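You operate a simulated robot arm through the tools that you are given. There is no shell and no other tool.

You run a simulated robot arm. Do the job below in one go: nothing can be reset, and whatever is moved stays where it is left.

JOB
Balance the check bench tester to 0.0 ohm on the block marked Check.
Fine: switch it on; lid shut while you balance; then open it and put the block back.

It is judged by the outcome, as a careful person would: the job done as asked, and still so three seconds after it is handed in. It fails if anything else is knocked over, pushed out of place, dropped, spilled or broken. Lids that push on must go on centred and level and be pressed home; caps that screw on are set level and turned clockwise until they are tight.

ROBOT AND FRAMES
A 6-joint arm with a two-finger gripper, fixed in place. Base frame: the origin is at the foot of the arm, x ahead of it, y to its left, z up; the work surface is at about z = 0.8. Units: m, degrees, N and s.
With the tool pointing down near the work surface it reaches from about 0.3 to 0.74 m from the base axis. Its first joint turns from -166.0 to 166.0 degrees. Payload 1.57 kg.
Tool frame: the origin (TCP) lies between the finger pads and is the grasp point; the fingertips stand 0.021 m ahead of it; z points along the fingers, y is the line along which they close. The gripper opens to 0.07 m. The gripper's body begins 0.05 m behind the TCP.
Orientation is told as [roll, pitch, yaw] about the base's x, y, z axes, in that order, counted from this pose: with the fingers straight down and closing along the base's y, the tool's x points along the base's -x, its y along +y and its z along -z.

CONTROLS
- The arm moves only by the tool send_rows. Its argument "commands" is a list of rows, each an object (a shift or turn left out is 0, a gripper value left out holds the last) with "slide": the shift along the base's x, y, z in cm, a list of three; "rot": the turn, a rotation vector about the base's x, y, z in degrees, a list of three; "grip": the gripper command, from -1 (shut) to 1 (fully open), values between in proportion. In form: [{"slide": [tx, ty, tz], "rot": [wx, wy, wz], "grip": grip}, ...]. A call has 1 to 20 rows; each row shifts and turns the commanded pose from where the row before left it. Rows are played at 5 a second. More than 0.05 m and 8.6 degrees between two rows, or a gripper value outside its range, and nothing of the call is played. Where a pose cannot be reached the arm comes as near as it can. A force on the tool above 40 N (or 10 N above the force at the start of the call, whichever is more), or a blocked arm, ends the call early, and 0.2 s more pass. The fingers move at their own pace and stop on an object; they squeeze with about 30 N. The grip force told is the motor's: it shows also when the fingers shut on nothing. Time passes only in rows, and 0.2 s behind the last, so rows that do not move let the fingers close. It gives the time, the measured TCP pose, the force on the tool (base axes), the opening and the grip force at its end, in the units of the frame above (readings bear some noise), with the torque about the TCP (base axes, N m) and any sound that the robot's microphone picked up, and new pictures: "show" is both (left out), scene, wrist or none.
- Cameras (640 x 400 px; columns grow to the right, rows downward): "scene" is fixed at [0.4007, 0.6483, 1.38]; the picture's right is [-0.95, 0.31, 0.00], its down [0.10, 0.29, -0.95] and it looks along [-0.30, -0.90, -0.31] (base axes); focal length 365 px, centre (320, 200). "wrist" rides on the gripper at [0.079, 0.004, -0.081] in the tool frame; the picture's right is [-0.05, 1.00, 0.00], its down [-0.67, -0.04, -0.74] and it looks along [-0.74, -0.04, 0.67] (tool axes); focal length 256 px, centre (320, 200). There is no depth. A picture from a camera that has moved, and an enlarged one, comes with that camera's place and axes in the base frame and with its lens.
- inspect(camera, box): a new picture of the part [left, top, right, bottom] of that camera's present view, enlarged. The clock stands still meanwhile.
- sign_off(): hands the job in; it is judged then, once.

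Nothing tells you positions but the pictures and the camera data. Unless the task says otherwise, let go and move clear before handing in.

The tools are called as a command line: name --argument value ..., lists and objects as JSON in quotes. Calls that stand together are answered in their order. send_rows: Moves the arm, as the interface text tells. Its arguments: {"type":"object","properties":{"commands":{"type":"array"},"show":{"type":"string","enum":["both","scene","wrist","none"]}},"required":["commands"]} The other tools are called the same way: inspect (camera, box) takes an enlarged picture of a part of a camera's view; sign_off () hands the job in.

At the start:

```text
time_s: 0.0
ee_pos: [0.0661, -0.5257, 1.1299]
tool_rot: [0.0, 0.0, 0.0]
contact_force: [-0.6, -1.2, -0.1]
ft_torque: [-0.04, -0.02, -0.04]
width: 0.0702
gripper_force: 0.1
```

scene: 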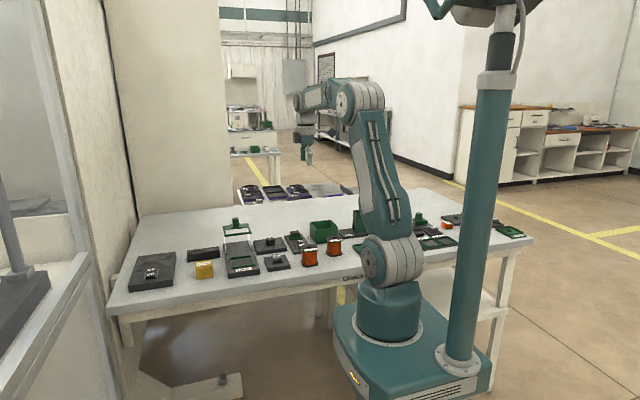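
wrist: 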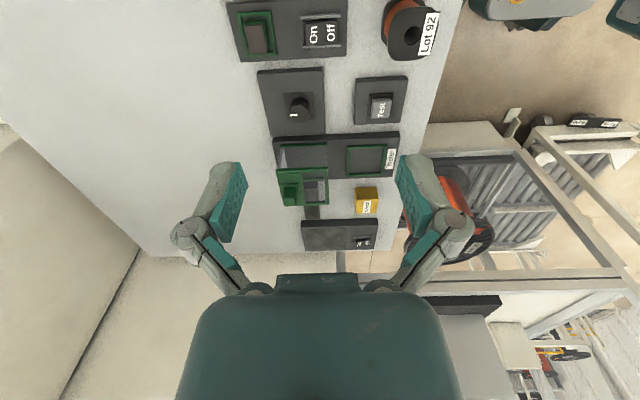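

I see a bench full of testers with displays, knobs, switches and blocks. I'll enlarge the scene to find the labels before moving.

inspect --camera "scene" --box '[120, 200, 280, 300]'

inspect --camera "scene" --box '[260, 190, 400, 278]'

inspect --camera "scene" --box '[390, 190, 540, 284]'

inspect --camera "wrist" --box '[220, 0, 460, 150]'

inspect --camera "wrist" --box '[240, 120, 440, 260]'

```text
4.00 times, centred on (200, 250) of scene
camera zoom: at [0.4007, 0.6483, 1.38], right [-0.95, 0.31, 0.0], down [0.1, 0.29, -0.95], along [-0.3, -0.9, -0.31], focal length 1460 px, centre (800, 0)
```

zoom: 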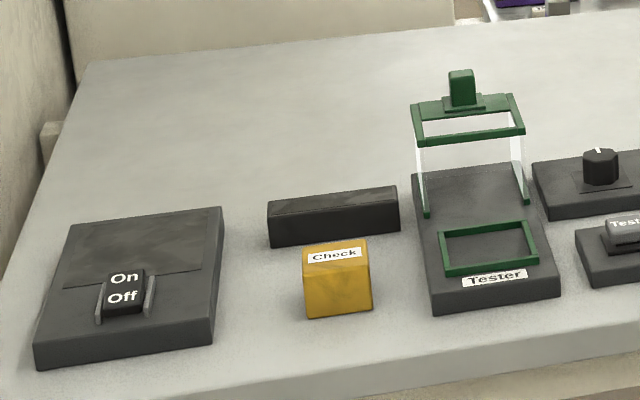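

```text
4.55 times, centred on (330, 234) of scene
camera zoom: at [0.4007, 0.6483, 1.38], right [-0.95, 0.31, 0.0], down [0.1, 0.29, -0.95], along [-0.3, -0.9, -0.31], focal length 1659 px, centre (274, 46)
```

zoom: 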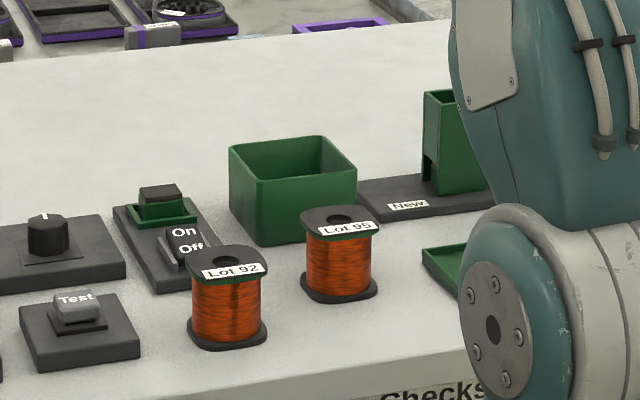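

```text
4.26 times, centred on (465, 237) of scene
camera zoom: at [0.4007, 0.6483, 1.38], right [-0.95, 0.31, 0.0], down [0.1, 0.29, -0.95], along [-0.3, -0.9, -0.31], focal length 1553 px, centre (-297, 43)
```

zoom: 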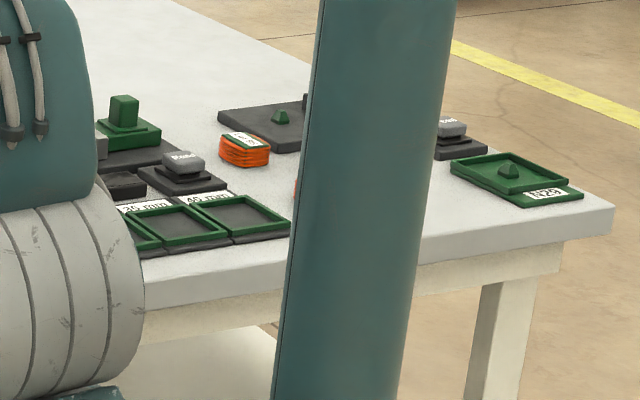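

```text
2.67 times, centred on (340, 75) of wrist
camera zoom: at [-0.0139, -0.5201, 1.212], right [0.05, 1.0, 0.0], down [0.67, -0.04, 0.74], along [0.74, -0.04, -0.67], focal length 683 px, centre (267, 533)
```

zoom: 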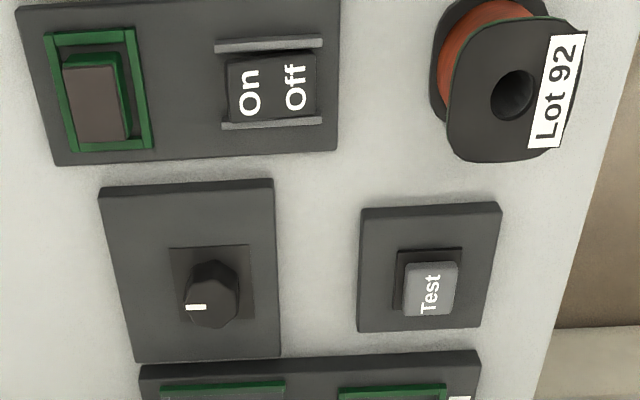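

```text
2.86 times, centred on (340, 190) of wrist
camera zoom: at [-0.0139, -0.5201, 1.212], right [0.05, 1.0, 0.0], down [0.67, -0.04, 0.74], along [0.74, -0.04, -0.67], focal length 731 px, centre (263, 229)
```

zoom: 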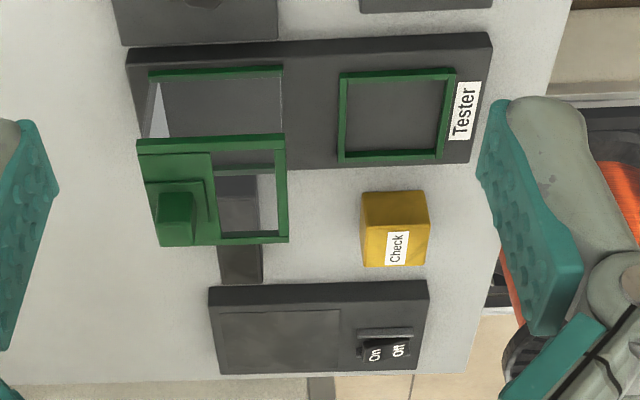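

The check bench seems to run along the near table: a Tester with a glass-and-green lid, the yellow Check block at about (0.42, -0.43), an On/Off panel at x≈0.5, and a knob and Test button at x≈0.2. I'll move the wrist camera closer, staying high, to see which parts belong together.

send_rows --commands '[{"slide": [0, 2, -3], "grip": -1}, {"slide": [1, 2, -3]}, {"slide": [1, 2, -3]}, {"slide": [1, 1, -3]}]'

```text
time_s: 1.0
ee_pos: [0.0951, -0.4571, 1.0089]
tool_rot: [-0.2, -0.1, 0.1]
contact_force: [0.6, 0.1, 0.5]
ft_torque: [0.0, -0.01, -0.02]
width: 0.0001
gripper_force: 28.4
camera wrist: at [0.0163, -0.4511, 1.0901], right [0.05, 1.0, 0.0], down [0.67, -0.04, 0.74], along [0.74, -0.04, -0.67], focal length 256 px, centre (320, 200)
```

scene: 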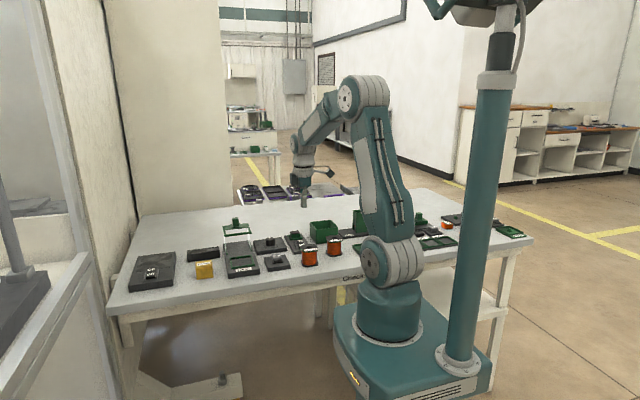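
wrist: 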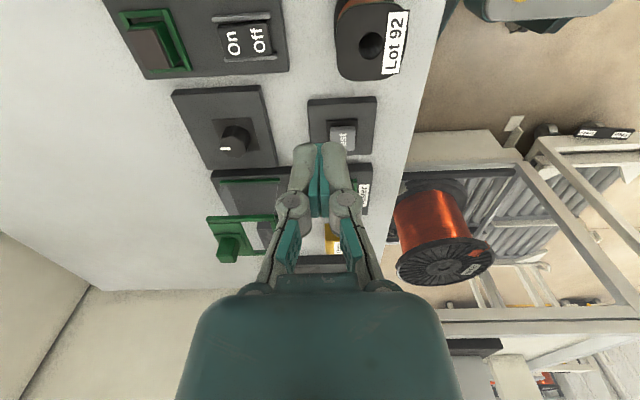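

The fingers block the lower half of the wrist view, so I want objects in the upper half. I'll move forward in x and look nearly straight down on the Tester.

send_rows --commands '[{"slide": [4, -1, 1]}, {"slide": [4, -1, 1]}, {"slide": [4, -1, 1]}, {"slide": [2, 0, 0]}]' --show "wrist"

inspect --camera "wrist" --box '[100, 0, 440, 212]'

send_rows --commands '[{"slide": [4, 0, 0]}, {"slide": [4, 0, 0]}, {"slide": [4, 0, 0]}, {"slide": [3, 0, 0]}]' --show "wrist"

inspect --camera "wrist" --box '[100, 0, 440, 212]'

```text
time_s: 2.0
ee_pos: [0.2369, -0.4846, 1.0384]
tool_rot: [0.0, 0.1, 0.0]
contact_force: [-0.2, 0.5, 0.7]
ft_torque: [0.01, -0.04, -0.02]
width: 0.0
gripper_force: 29.1
camera wrist: at [0.1577, -0.4788, 1.1215], right [0.05, 1.0, 0.0], down [0.67, -0.04, 0.74], along [0.74, -0.04, -0.67], focal length 256 px, centre (320, 200)
```

wrist: 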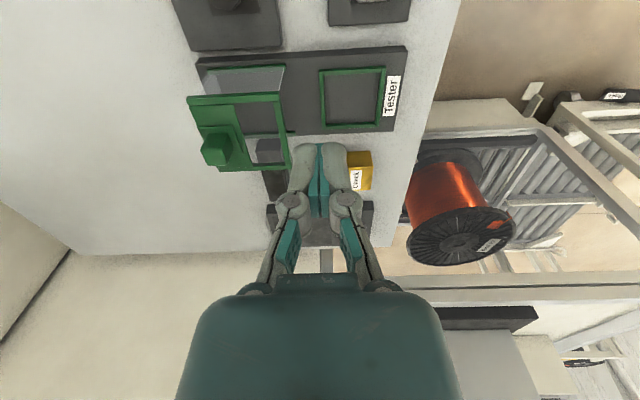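

```text
1.88 times, centred on (270, 106) of wrist
camera zoom: at [0.1577, -0.4788, 1.1215], right [0.05, 1.0, 0.0], down [0.67, -0.04, 0.74], along [0.74, -0.04, -0.67], focal length 482 px, centre (414, 377)
```

zoom: 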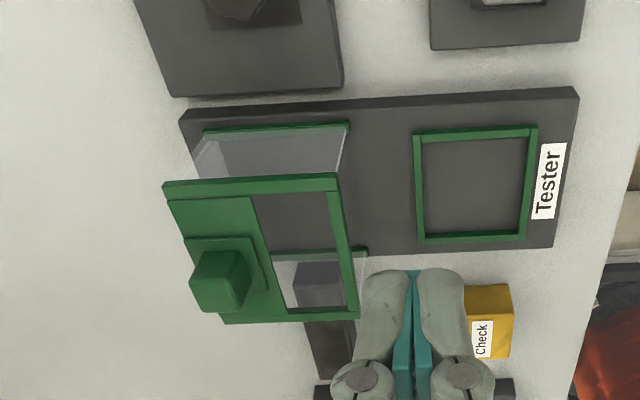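

```text
time_s: 3.0
ee_pos: [0.3857, -0.4818, 1.0411]
tool_rot: [-0.1, 0.1, -0.1]
contact_force: [-0.8, -0.8, -0.3]
ft_torque: [-0.02, -0.05, 0.02]
width: 0.0002
gripper_force: 28.2
camera wrist: at [0.3064, -0.4767, 1.1242], right [0.05, 1.0, 0.0], down [0.67, -0.04, 0.74], along [0.74, -0.04, -0.67], focal length 256 px, centre (320, 200)
```

wrist: 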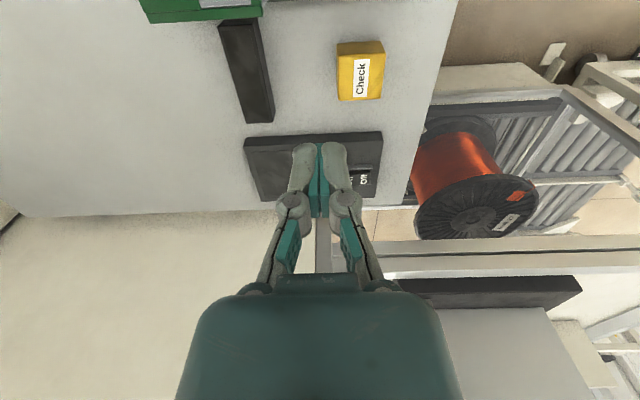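

```text
1.88 times, centred on (270, 106) of wrist
camera zoom: at [0.3064, -0.4767, 1.1242], right [0.05, 1.0, 0.0], down [0.67, -0.04, 0.74], along [0.74, -0.04, -0.67], focal length 482 px, centre (414, 377)
```

zoom: 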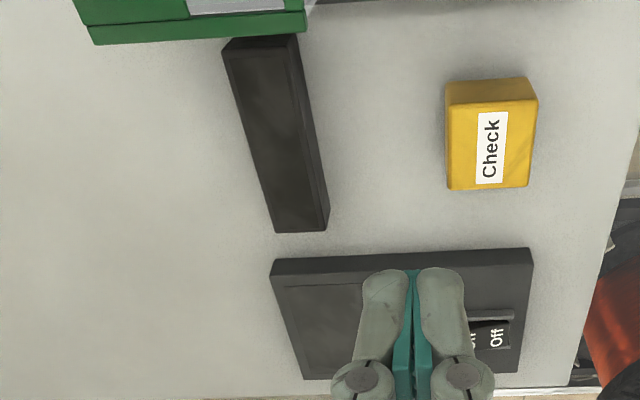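

The Check block stands loose on the table at about (0.425, -0.437), with a black bar, probably the display, behind it and the On/Off panel at x≈0.5. I'll move over the panel for a closer look, and enlarge the scene view too.

send_rows --commands '[{"slide": [4, 2, -2]}, {"slide": [4, 2, -2]}, {"slide": [2, 2, -2]}, {"slide": [0, 0, -1]}]' --show "wrist"

inspect --camera "wrist" --box '[180, 0, 440, 162]'

inspect --camera "scene" --box '[120, 240, 200, 295]'

inspect --camera "scene" --box '[215, 210, 315, 280]'

```text
time_s: 4.0
ee_pos: [0.4849, -0.4232, 0.9714]
tool_rot: [-0.1, 0.1, -0.1]
contact_force: [0.0, -0.2, 0.3]
ft_torque: [0.0, -0.01, -0.05]
width: 0.0
gripper_force: 28.8
camera wrist: at [0.4054, -0.4188, 1.0549], right [0.05, 1.0, 0.0], down [0.67, -0.04, 0.74], along [0.74, -0.04, -0.67], focal length 256 px, centre (320, 200)
```

wrist: 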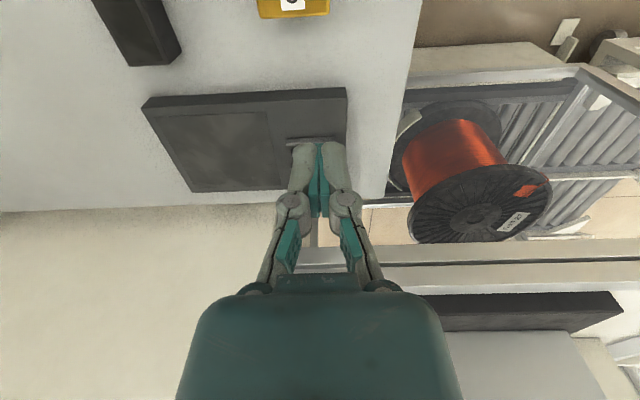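

```text
2.46 times, centred on (310, 81) of wrist
camera zoom: at [0.4054, -0.4188, 1.0549], right [0.05, 1.0, 0.0], down [0.67, -0.04, 0.74], along [0.74, -0.04, -0.67], focal length 630 px, centre (345, 493)
```

zoom: 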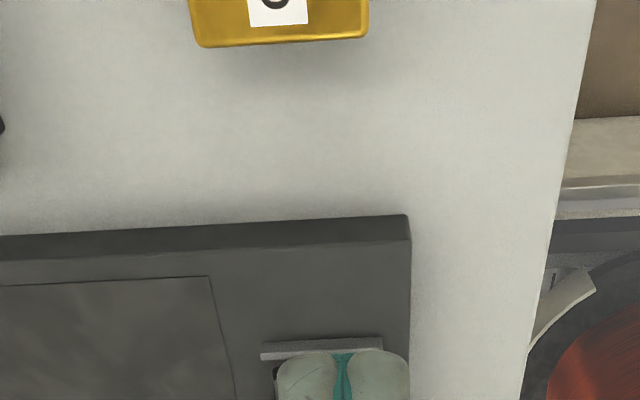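

```text
7.27 times, centred on (160, 268) of scene
camera zoom: at [0.4007, 0.6483, 1.38], right [-0.95, 0.31, 0.0], down [0.1, 0.29, -0.95], along [-0.3, -0.9, -0.31], focal length 2654 px, centre (1484, -291)
```

zoom: 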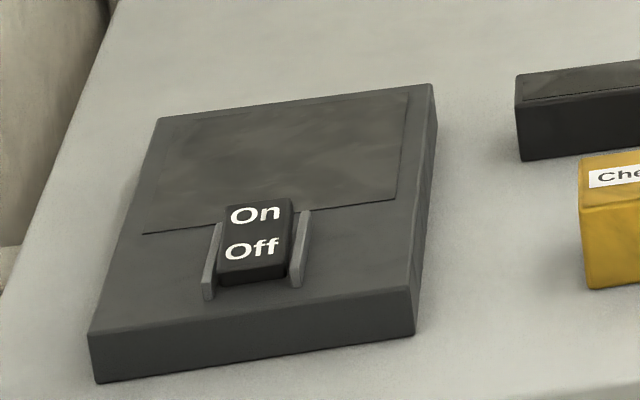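

```text
5.71 times, centred on (265, 245) of scene
camera zoom: at [0.4007, 0.6483, 1.38], right [-0.95, 0.31, 0.0], down [0.1, 0.29, -0.95], along [-0.3, -0.9, -0.31], focal length 2086 px, centre (634, -57)
```

zoom: 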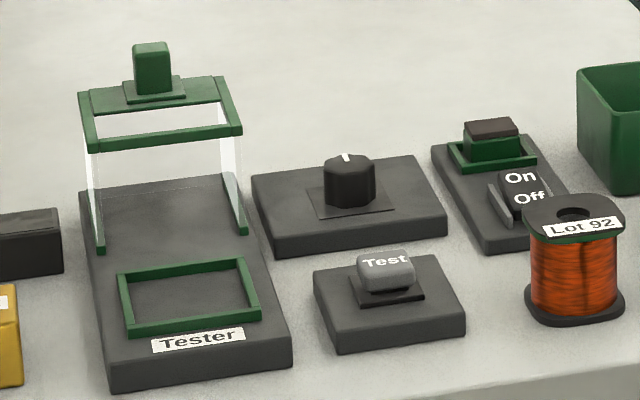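

The panel's On half is raised, so it is off, and a second On/Off unit stands near x≈0.1. I'll enlarge the bar and that second unit before deciding which switch powers the tester.

inspect --camera "scene" --box '[180, 240, 230, 285]'

inspect --camera "scene" --box '[280, 225, 320, 257]'

inspect --camera "scene" --box '[330, 250, 400, 300]'

inspect --camera "scene" --box '[230, 170, 370, 250]'

```text
8.89 times, centred on (205, 262) of scene
camera zoom: at [0.4007, 0.6483, 1.38], right [-0.95, 0.31, 0.0], down [0.1, 0.29, -0.95], along [-0.3, -0.9, -0.31], focal length 3244 px, centre (1342, -356)
```

zoom: 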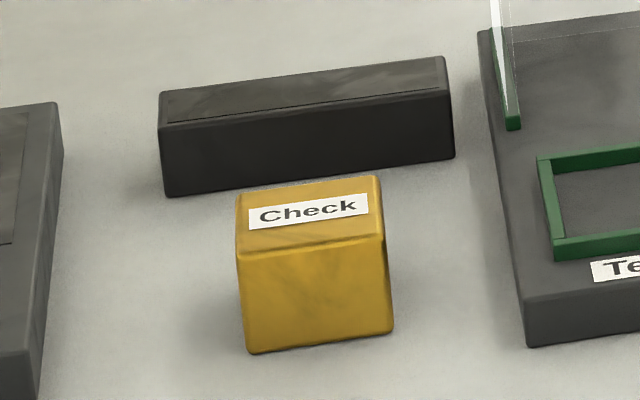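

```text
12.50 times, centred on (300, 241) of scene
camera zoom: at [0.4007, 0.6483, 1.38], right [-0.95, 0.31, 0.0], down [0.1, 0.29, -0.95], along [-0.3, -0.9, -0.31], focal length 4562 px, centre (570, -312)
```

zoom: 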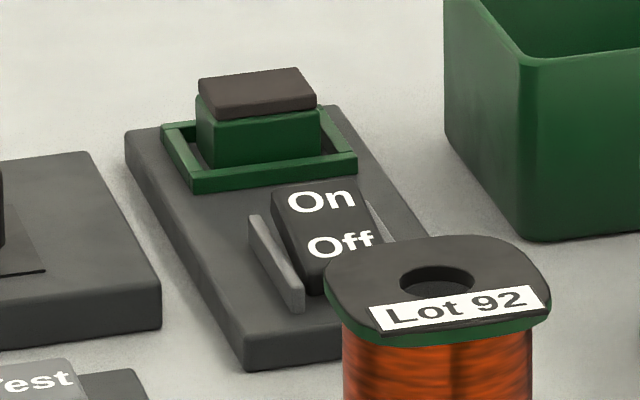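

```text
8.00 times, centred on (365, 275) of scene
camera zoom: at [0.4007, 0.6483, 1.38], right [-0.95, 0.31, 0.0], down [0.1, 0.29, -0.95], along [-0.3, -0.9, -0.31], focal length 2920 px, centre (-40, -400)
```

zoom: 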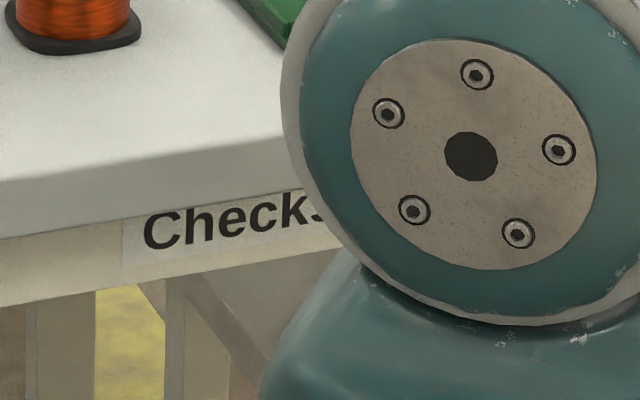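

```text
4.57 times, centred on (300, 210) of scene
camera zoom: at [0.4007, 0.6483, 1.38], right [-0.95, 0.31, 0.0], down [0.1, 0.29, -0.95], along [-0.3, -0.9, -0.31], focal length 1668 px, centre (411, 154)
```

zoom: 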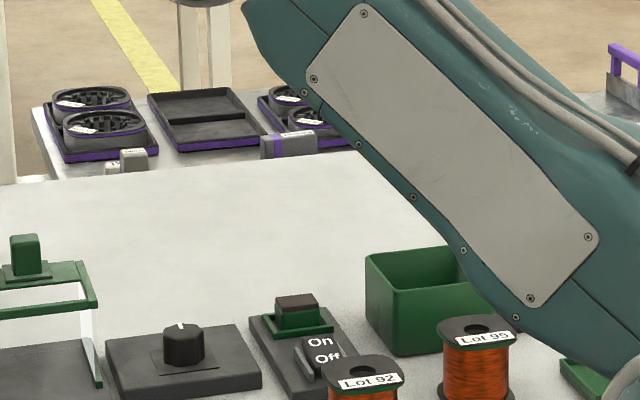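

The bar's top has an inset like a screen, and so does the On/Off panel. I'll look down on the bar and the panel up close, then on the lamp-like unit near x≈0.1, before touching any switch.

send_rows --commands '[{"slide": [-1, -3, 1]}, {"slide": [0, -3, 1]}, {"slide": [0, -3, 0]}, {"slide": [0, 0, 0]}]' --show "wrist"

inspect --camera "wrist" --box '[200, 0, 480, 175]'

send_rows --commands '[{"slide": [-4, 2, 1]}, {"slide": [-4, 2, 1]}, {"slide": [-4, 1, 1]}, {"slide": [-4, 0, 1]}, {"slide": [-4, 0, 0]}, {"slide": [-4, 0, 0]}, {"slide": [-3, 0, 0]}, {"slide": [0, 0, 0]}]' --show "wrist"

inspect --camera "wrist" --box '[150, 0, 470, 200]'

```text
time_s: 5.0
ee_pos: [0.4755, -0.5154, 0.9922]
tool_rot: [0.0, 0.1, -0.1]
contact_force: [-0.2, -0.3, -0.4]
ft_torque: [0.02, -0.03, 0.0]
width: 0.0001
gripper_force: 28.5
camera wrist: at [0.3965, -0.5105, 1.075], right [0.05, 1.0, 0.0], down [0.67, -0.04, 0.74], along [0.74, -0.04, -0.67], focal length 256 px, centre (320, 200)
```

wrist: 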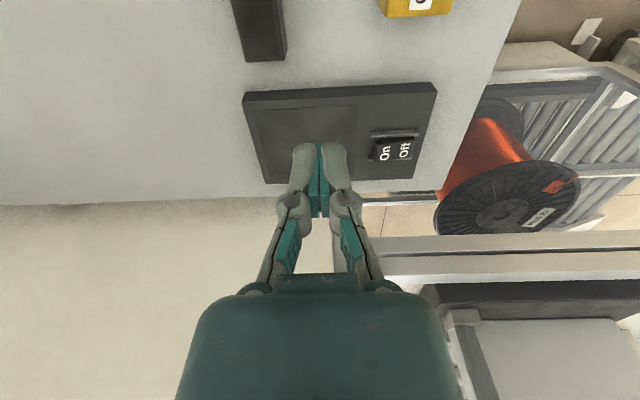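

```text
2.29 times, centred on (340, 88) of wrist
camera zoom: at [0.3965, -0.5105, 1.075], right [0.05, 1.0, 0.0], down [0.67, -0.04, 0.74], along [0.74, -0.04, -0.67], focal length 585 px, centre (274, 457)
```

zoom: 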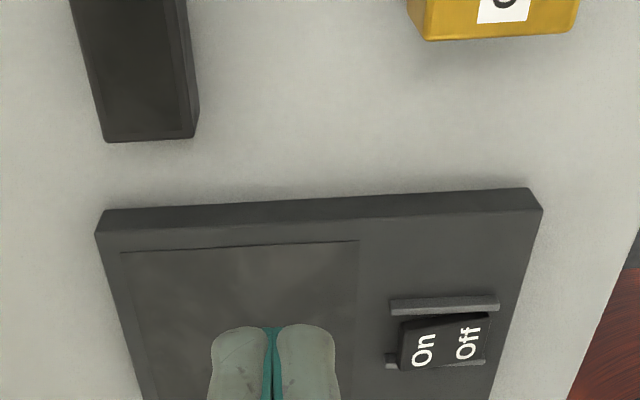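

```text
time_s: 6.8
ee_pos: [0.2062, -0.4648, 1.0283]
tool_rot: [-0.1, 0.1, -0.1]
contact_force: [-0.3, -0.3, 0.1]
ft_torque: [0.03, 0.0, -0.04]
width: 0.0
gripper_force: 28.9
camera wrist: at [0.1263, -0.4595, 1.1124], right [0.05, 1.0, 0.0], down [0.67, -0.04, 0.74], along [0.74, -0.04, -0.67], focal length 256 px, centre (320, 200)
```

wrist: 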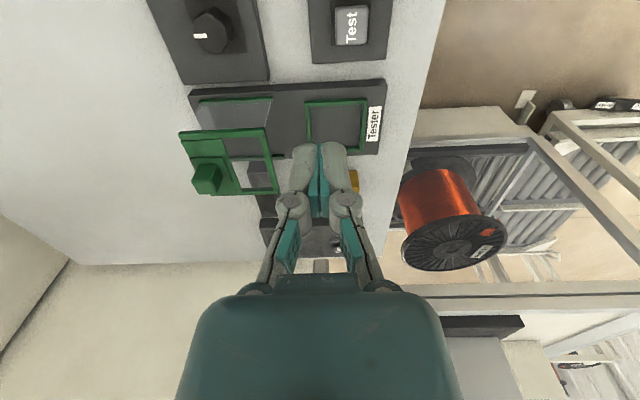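

```text
2.00 times, centred on (310, 100) of wrist
camera zoom: at [0.1263, -0.4595, 1.1124], right [0.05, 1.0, 0.0], down [0.67, -0.04, 0.74], along [0.74, -0.04, -0.67], focal length 512 px, centre (340, 400)
```

zoom: 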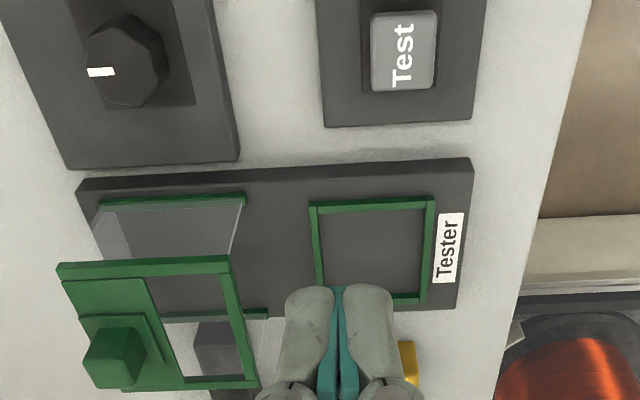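

I see the Tester, its lid with two glass sides, the knob and the Test button from above. Next I'll look at the lamp unit near x≈0.1.

send_rows --commands '[{"slide": [-4, 0, 0]}, {"slide": [-4, 0, 0]}, {"slide": [-2, 0, 0]}, {"slide": [0, 0, 0]}]' --show "wrist"

inspect --camera "wrist" --box '[150, 0, 470, 200]'

```text
time_s: 7.8
ee_pos: [0.1045, -0.4662, 1.031]
tool_rot: [0.1, 0.0, -0.1]
contact_force: [-0.8, -0.3, 0.5]
ft_torque: [0.0, 0.01, 0.03]
width: 0.0001
gripper_force: 28.3
camera wrist: at [0.0244, -0.4607, 1.1132], right [0.05, 1.0, 0.0], down [0.67, -0.04, 0.74], along [0.74, -0.04, -0.67], focal length 256 px, centre (320, 200)
```

wrist: 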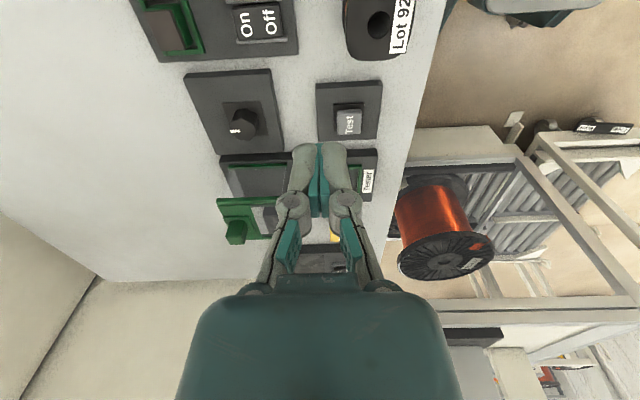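

```text
2.00 times, centred on (310, 100) of wrist
camera zoom: at [0.0244, -0.4607, 1.1132], right [0.05, 1.0, 0.0], down [0.67, -0.04, 0.74], along [0.74, -0.04, -0.67], focal length 512 px, centre (340, 400)
```

zoom: 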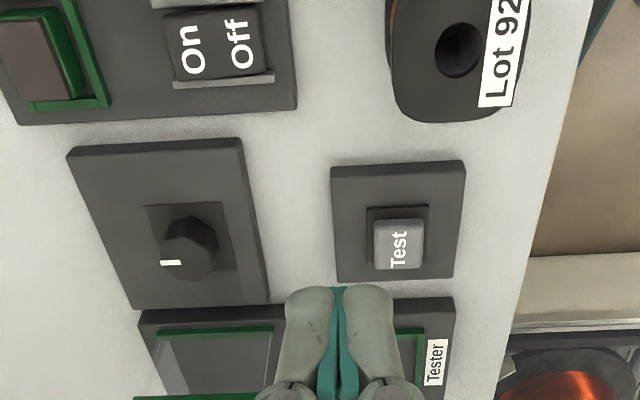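

The layout alone doesn't say which switch belongs to the tester. I'll enlarge the far side of the bench to see how the other stations pair their controls.

inspect --camera "scene" --box '[405, 205, 470, 255]'

inspect --camera "scene" --box '[480, 205, 540, 245]'

inspect --camera "scene" --box '[230, 170, 310, 215]'

inspect --camera "wrist" --box '[120, 0, 320, 130]'

```text
8.00 times, centred on (438, 230) of scene
camera zoom: at [0.4007, 0.6483, 1.38], right [-0.95, 0.31, 0.0], down [0.1, 0.29, -0.95], along [-0.3, -0.9, -0.31], focal length 2920 px, centre (-620, -40)
```

zoom: 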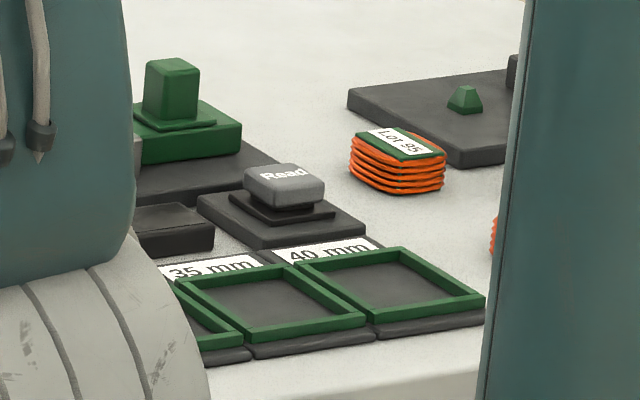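

```text
10.00 times, centred on (510, 225) of scene
camera zoom: at [0.4007, 0.6483, 1.38], right [-0.95, 0.31, 0.0], down [0.1, 0.29, -0.95], along [-0.3, -0.9, -0.31], focal length 3650 px, centre (-1580, -50)
```

zoom: 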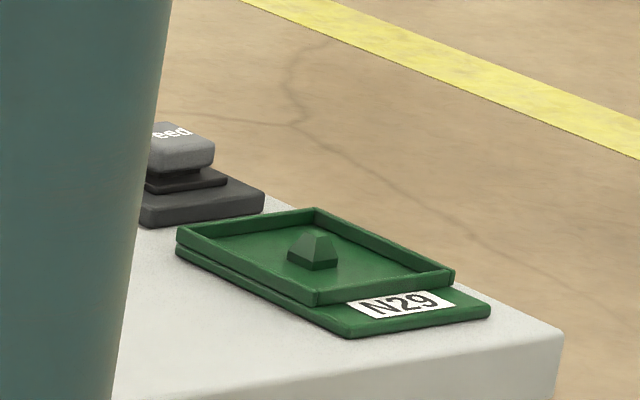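

```text
8.00 times, centred on (270, 192) of scene
camera zoom: at [0.4007, 0.6483, 1.38], right [-0.95, 0.31, 0.0], down [0.1, 0.29, -0.95], along [-0.3, -0.9, -0.31], focal length 2920 px, centre (720, 260)
```

zoom: 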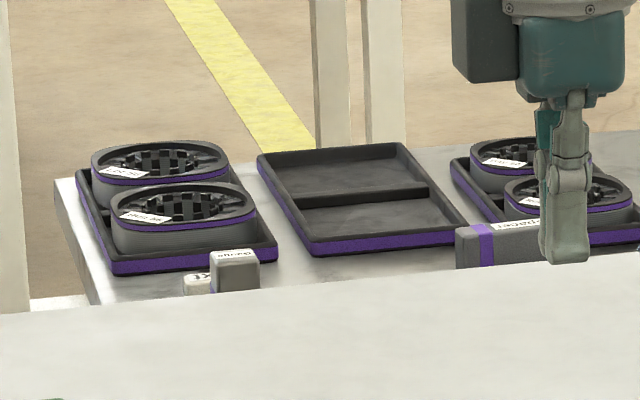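

```text
3.08 times, centred on (220, 65) of wrist
camera zoom: at [0.0244, -0.4607, 1.1132], right [0.05, 1.0, 0.0], down [0.67, -0.04, 0.74], along [0.74, -0.04, -0.67], focal length 788 px, centre (628, 615)
```

zoom: 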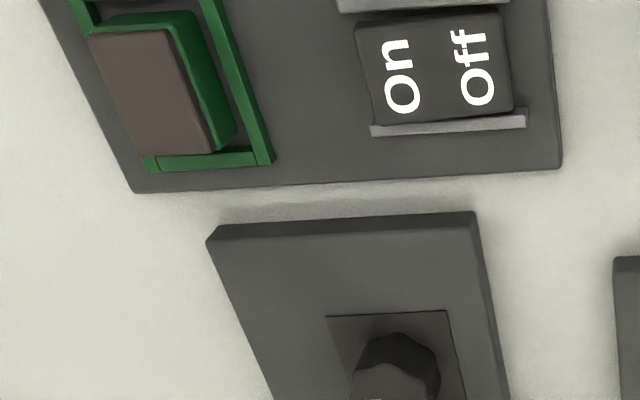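

The nearest likely power switch is the panel at about (0.578, -0.447), level with the tester and next to its display bar. I'll cross at a safe height, check alignment, then press the raised On half with closed fingers and see what responds. The press can be undone.

send_rows --commands '[{"slide": [4.5, 0, 0]}, {"slide": [4.5, 0, 0]}, {"slide": [4.5, 0, 0]}, {"slide": [4.5, 0, 0]}, {"slide": [4.5, 0, 0]}, {"slide": [4.5, 0, 0]}, {"slide": [4.5, 0, 0]}, {"slide": [4.5, 0, -1]}, {"slide": [4.5, 0.5, -2]}, {"slide": [4.5, 0.5, -3]}, {"slide": [2, 0.5, -3]}, {"slide": [0, 0, 0]}]' --show "both"

inspect --camera "wrist" --box '[200, 60, 440, 210]'

inspect --camera "scene" --box '[110, 210, 230, 300]'

```text
refused: row 10 steps farther than a row can; nothing moved
```

```text
2.67 times, centred on (320, 135) of wrist
camera zoom: at [0.0244, -0.4607, 1.1132], right [0.05, 1.0, 0.0], down [0.67, -0.04, 0.74], along [0.74, -0.04, -0.67], focal length 683 px, centre (320, 373)
```

zoom: 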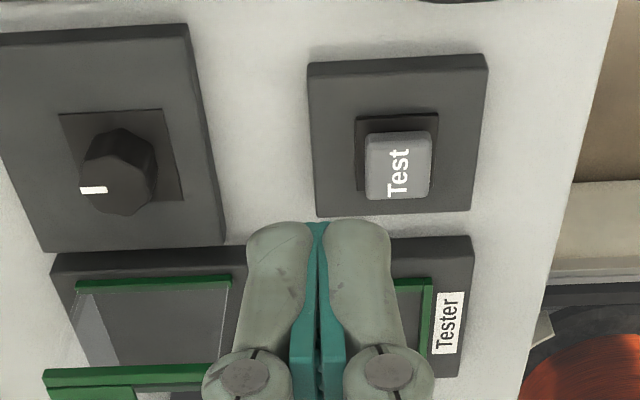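

```text
4.44 times, centred on (170, 255) of scene
camera zoom: at [0.4007, 0.6483, 1.38], right [-0.95, 0.31, 0.0], down [0.1, 0.29, -0.95], along [-0.3, -0.9, -0.31], focal length 1622 px, centre (987, -44)
```

zoom: 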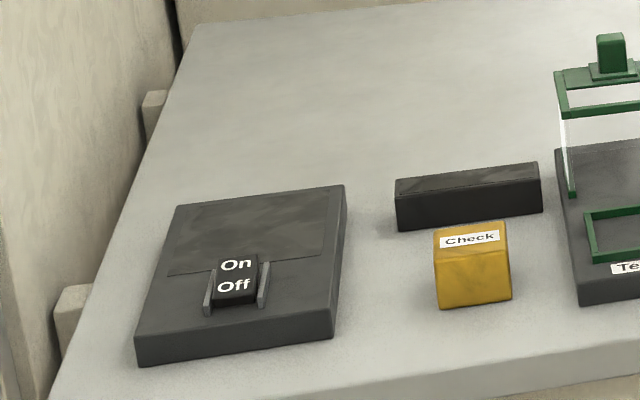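

The move was refused because one row stepped too far, and nothing moved. I'll send the same path with smaller steps.

send_rows --commands '[{"slide": [4.5, 0, 0]}, {"slide": [4.5, 0, 0]}, {"slide": [4.5, 0, 0]}, {"slide": [4.5, 0, 0]}, {"slide": [4.5, 0, 0]}, {"slide": [4.5, 0, 0]}, {"slide": [4.5, 0, 0]}, {"slide": [4.5, 0, 0]}, {"slide": [4, 0.5, -2]}, {"slide": [4, 0.5, -2]}, {"slide": [2, 0.5, -3]}, {"slide": [1, 0, -2]}, {"slide": [0, 0, 0]}]' --show "both"

inspect --camera "wrist" --box '[200, 60, 440, 210]'

inspect --camera "scene" --box '[110, 210, 230, 300]'

```text
time_s: 10.6
ee_pos: [0.5755, -0.4454, 0.9371]
tool_rot: [0.1, 0.1, 0.0]
contact_force: [-0.4, 0.6, 0.5]
ft_torque: [0.03, -0.05, -0.03]
width: 0.0001
gripper_force: 28.4
out of reach, approached as far as the arm can: row 12
camera wrist: at [0.4956, -0.4419, 1.0191], right [0.05, 1.0, 0.0], down [0.67, -0.04, 0.74], along [0.74, -0.04, -0.67], focal length 256 px, centre (320, 200)
```

scene: 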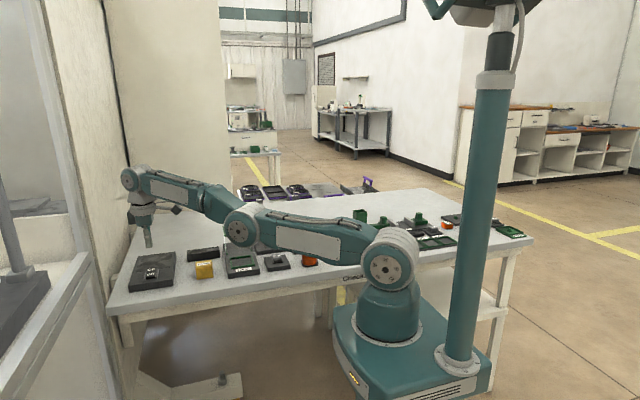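
wrist: 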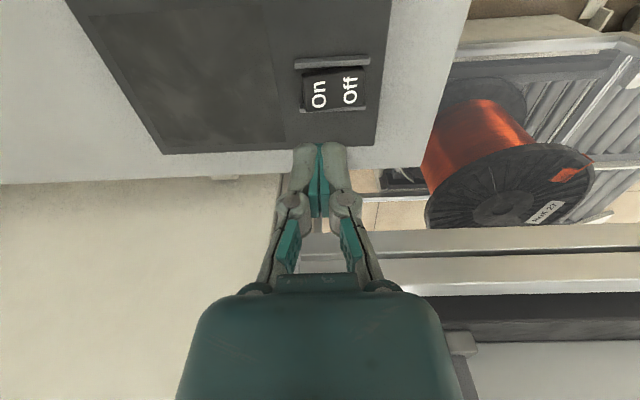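

```text
2.67 times, centred on (320, 135) of wrist
camera zoom: at [0.4956, -0.4419, 1.0191], right [0.05, 1.0, 0.0], down [0.67, -0.04, 0.74], along [0.74, -0.04, -0.67], focal length 683 px, centre (320, 373)
```

zoom: 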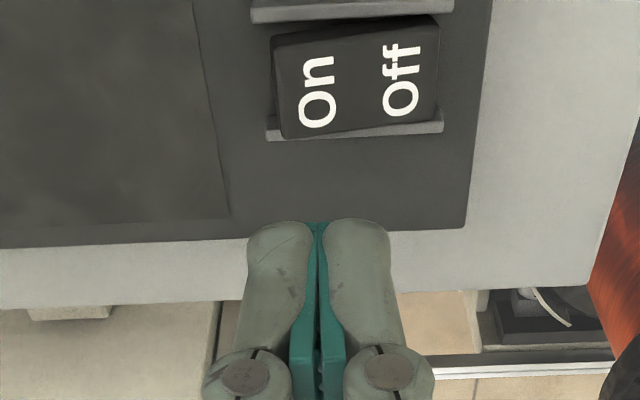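

```text
4.44 times, centred on (170, 255) of scene
camera zoom: at [0.4007, 0.6483, 1.38], right [-0.95, 0.31, 0.0], down [0.1, 0.29, -0.95], along [-0.3, -0.9, -0.31], focal length 1622 px, centre (987, -44)
```

zoom: 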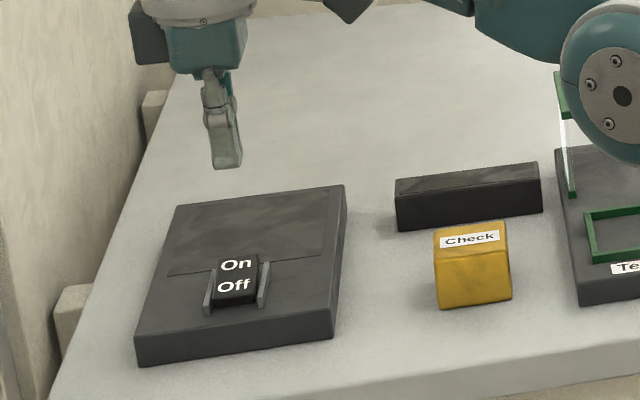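

The rocker spans about y -0.459 to -0.414 with its centre at x≈0.581, and I'm just above its On half. I'll descend in stages and press gently.

send_rows --commands '[{"slide": [-0.3, -0.4, -2]}, {"slide": [0, 0, -2]}, {"slide": [0, 0, -1.5]}, {"slide": [0, 0, -0.5]}, {"slide": [0, 0, 0]}]' --show "both"

inspect --camera "wrist" --box '[240, 60, 400, 180]'

inspect --camera "scene" --box '[110, 210, 230, 300]'

```text
time_s: 11.8
ee_pos: [0.577, -0.4563, 0.8781]
tool_rot: [0.0, 0.1, 0.1]
contact_force: [0.3, 0.7, -0.2]
ft_torque: [0.0, -0.04, -0.01]
width: 0.0001
gripper_force: 29.1
out of reach, approached as far as the arm can: row 2, 4
camera wrist: at [0.4975, -0.4516, 0.9598], right [0.05, 1.0, 0.0], down [0.67, -0.04, 0.74], along [0.74, -0.04, -0.67], focal length 256 px, centre (320, 200)
```

scene: 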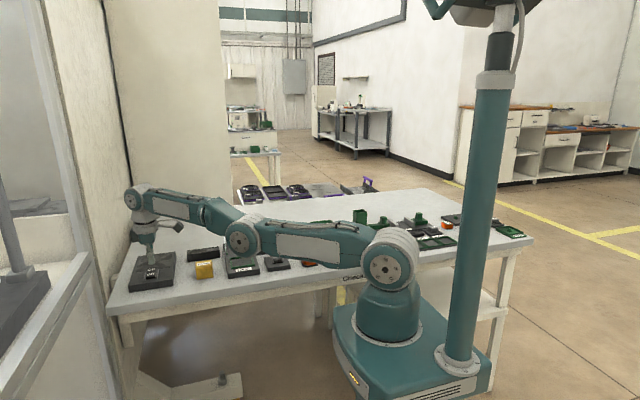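
wrist: 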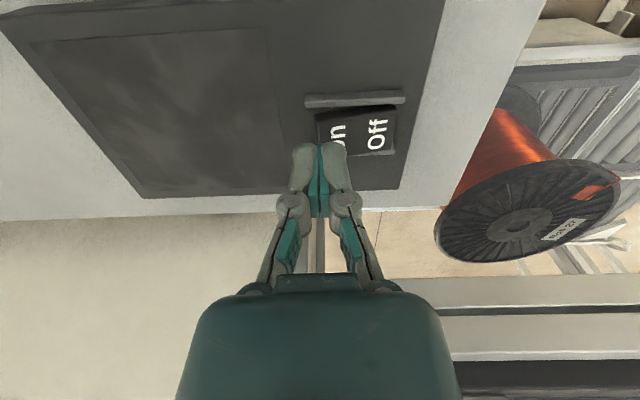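

```text
3.33 times, centred on (320, 120) of wrist
camera zoom: at [0.4975, -0.4516, 0.9598], right [0.05, 1.0, 0.0], down [0.67, -0.04, 0.74], along [0.74, -0.04, -0.67], focal length 853 px, centre (320, 467)
```

zoom: 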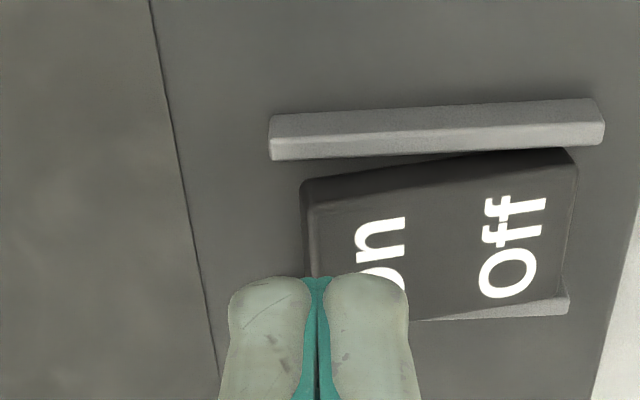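

```text
4.44 times, centred on (170, 255) of scene
camera zoom: at [0.4007, 0.6483, 1.38], right [-0.95, 0.31, 0.0], down [0.1, 0.29, -0.95], along [-0.3, -0.9, -0.31], focal length 1622 px, centre (987, -44)
```

zoom: 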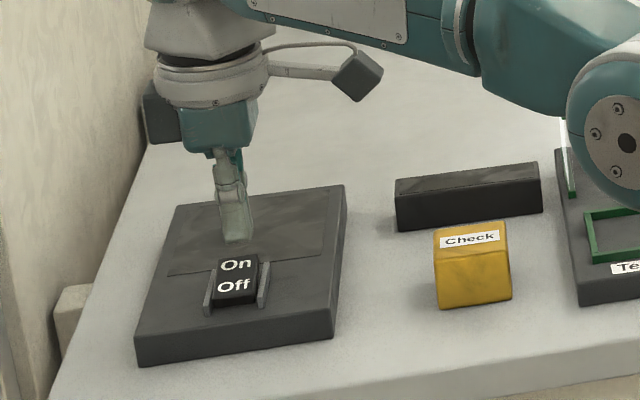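

The fingertips are centred on the very end of the On half and about 2 cm above it. I'll shift 0.7 cm toward the middle and press down in small steps.

send_rows --commands '[{"slide": [0, 0.7, -0.5]}, {"slide": [0, 0, -0.5]}, {"slide": [0, 0, -0.4]}, {"slide": [0, 0, -0.4]}, {"slide": [0, 0, -0.4]}]' --show "both"

inspect --camera "wrist" --box '[240, 60, 400, 180]'

inspect --camera "scene" --box '[110, 210, 230, 300]'

```text
time_s: 13.0
ee_pos: [0.5801, -0.4547, 0.8574]
tool_rot: [-0.1, 0.1, -0.1]
contact_force: [-2.5, -3.2, 15.9]
ft_torque: [0.02, 0.07, 0.06]
width: 0.0001
gripper_force: 28.8
out of reach, approached as far as the arm can: row 1
camera wrist: at [0.5011, -0.4485, 0.9407], right [0.05, 1.0, 0.0], down [0.67, -0.03, 0.75], along [0.74, -0.04, -0.67], focal length 256 px, centre (320, 200)
```

scene: 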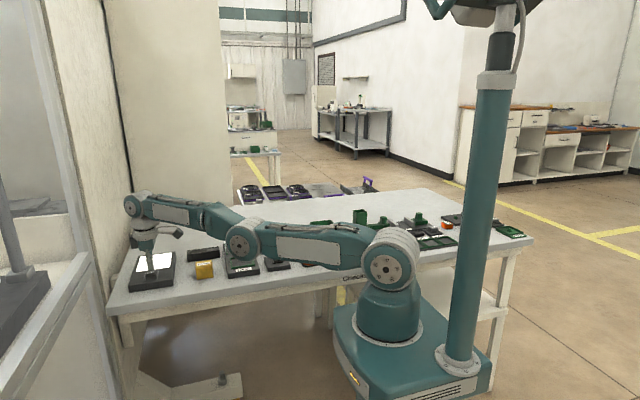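
wrist: 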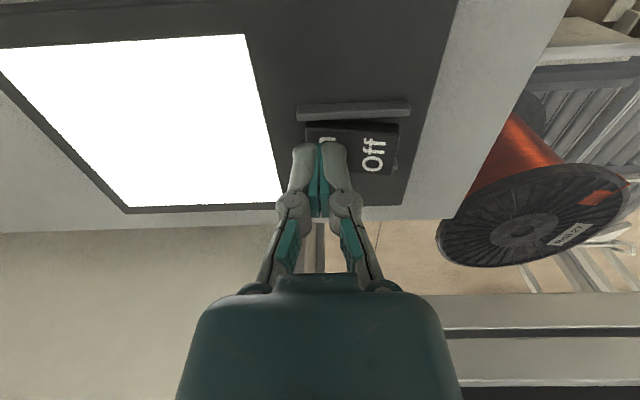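

```text
3.33 times, centred on (320, 120) of wrist
camera zoom: at [0.5011, -0.4485, 0.9407], right [0.05, 1.0, 0.0], down [0.67, -0.03, 0.75], along [0.74, -0.04, -0.67], focal length 853 px, centre (320, 467)
```

zoom: 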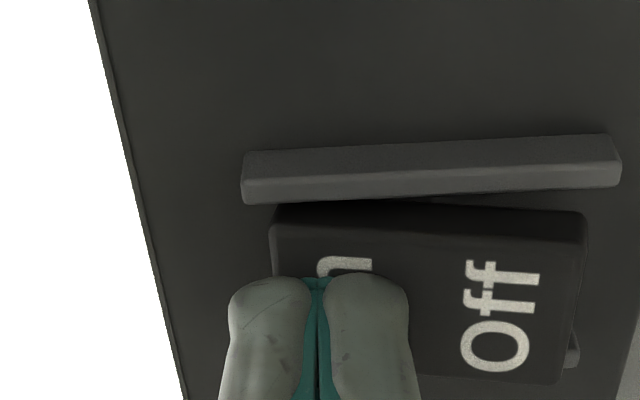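

```text
4.44 times, centred on (170, 255) of scene
camera zoom: at [0.4007, 0.6483, 1.38], right [-0.95, 0.31, 0.0], down [0.1, 0.29, -0.95], along [-0.3, -0.9, -0.31], focal length 1622 px, centre (987, -44)
```

zoom: 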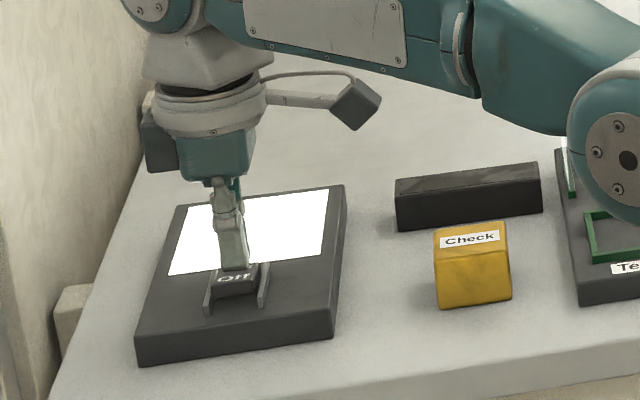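

The pad lit up white, so this is a light table, and the bar still looks dark. I'll lift off and check the bar before deciding whether to switch this back off.

send_rows --commands '[{"slide": [0, 0, 1]}, {"slide": [0, 0, 1]}, {"slide": [0, 0, 2]}, {"slide": [0, 0, 1]}]' --show "both"

inspect --camera "scene" --box '[110, 210, 270, 300]'

inspect --camera "wrist" --box '[240, 40, 400, 160]'

```text
time_s: 14.0
ee_pos: [0.5802, -0.4532, 0.9068]
tool_rot: [-0.1, -0.1, 0.1]
contact_force: [-0.7, 0.5, 0.7]
ft_torque: [-0.04, 0.0, 0.01]
width: 0.0
gripper_force: 28.6
camera wrist: at [0.5006, -0.4476, 0.9902], right [0.05, 1.0, 0.0], down [0.67, -0.04, 0.74], along [0.74, -0.04, -0.67], focal length 256 px, centre (320, 200)
```

scene: 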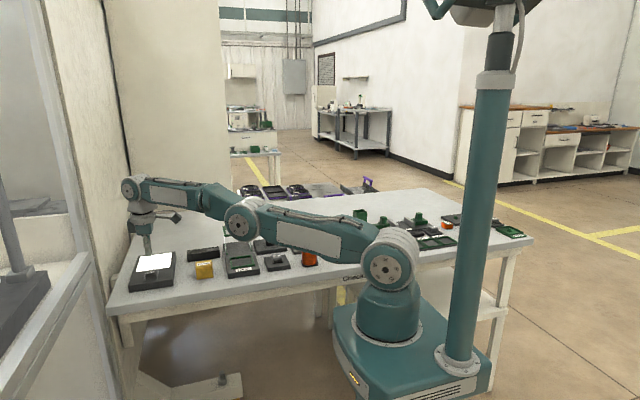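
wrist: 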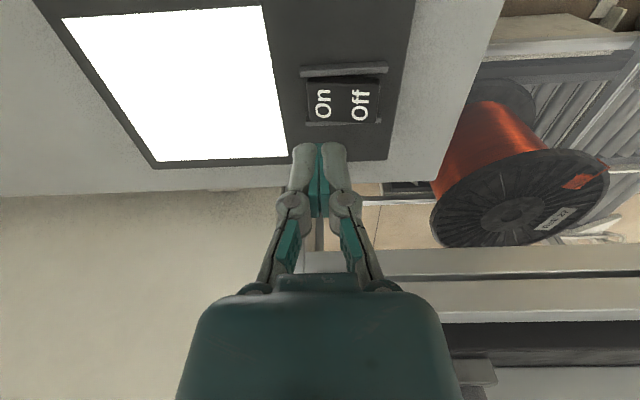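

```text
4.00 times, centred on (190, 255) of scene
camera zoom: at [0.4007, 0.6483, 1.38], right [-0.95, 0.31, 0.0], down [0.1, 0.29, -0.95], along [-0.3, -0.9, -0.31], focal length 1460 px, centre (840, -20)
```

zoom: 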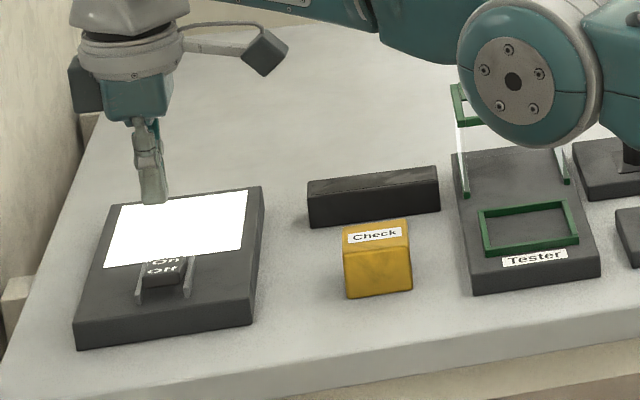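

```text
3.33 times, centred on (320, 100) of wrist
camera zoom: at [0.5006, -0.4476, 0.9902], right [0.05, 1.0, 0.0], down [0.67, -0.04, 0.74], along [0.74, -0.04, -0.67], focal length 853 px, centre (320, 533)
```

zoom: 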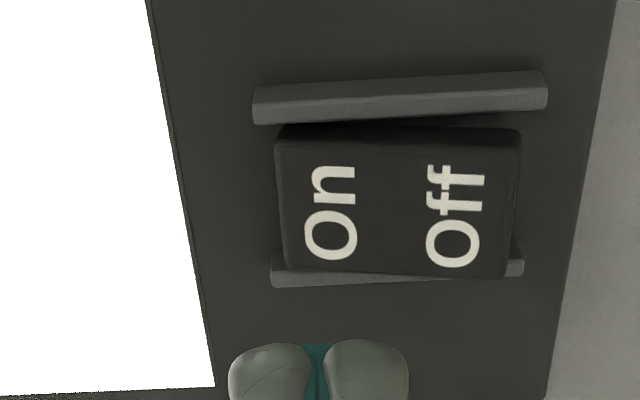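

The rocker latched on and only the light table responds; the bar stays dark, so this is not the tester's switch. I'll press its Off half to put it back as it was.

send_rows --commands '[{"slide": [0, 2, 0]}, {"slide": [0, 1.8, -1]}, {"slide": [0, 0, -1.5]}, {"slide": [0, 0, -1]}, {"slide": [0, 0, -0.4]}, {"slide": [0, 0, -0.4]}, {"slide": [0, 0, -0.4]}, {"slide": [0, 0, -0.3]}]' --show "both"

```text
time_s: 15.8
ee_pos: [0.601, -0.429, 0.8604]
tool_rot: [-0.1, 0.1, 0.0]
contact_force: [-0.6, 0.4, 1.9]
ft_torque: [0.04, 0.01, 0.01]
width: 0.0
gripper_force: 28.4
out of reach, approached as far as the arm can: row 1, 2, 5
camera wrist: at [0.5204, -0.4241, 0.9437], right [0.05, 1.0, 0.0], down [0.67, -0.04, 0.74], along [0.74, -0.04, -0.67], focal length 256 px, centre (320, 200)
```

scene: 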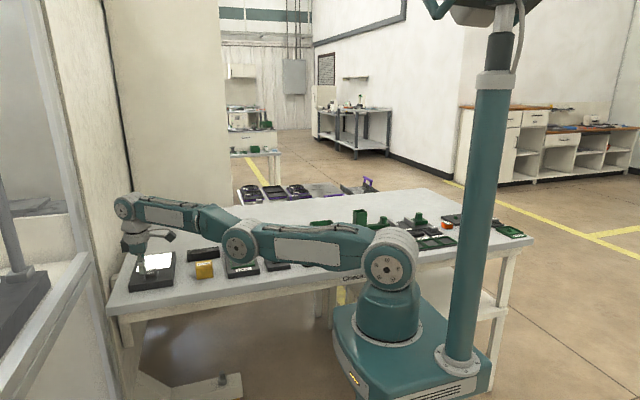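
wrist: 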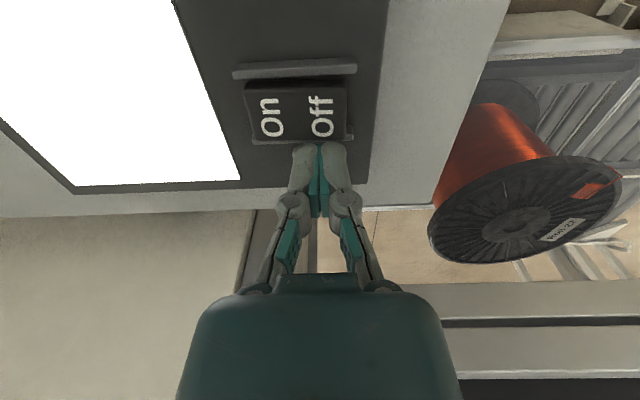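

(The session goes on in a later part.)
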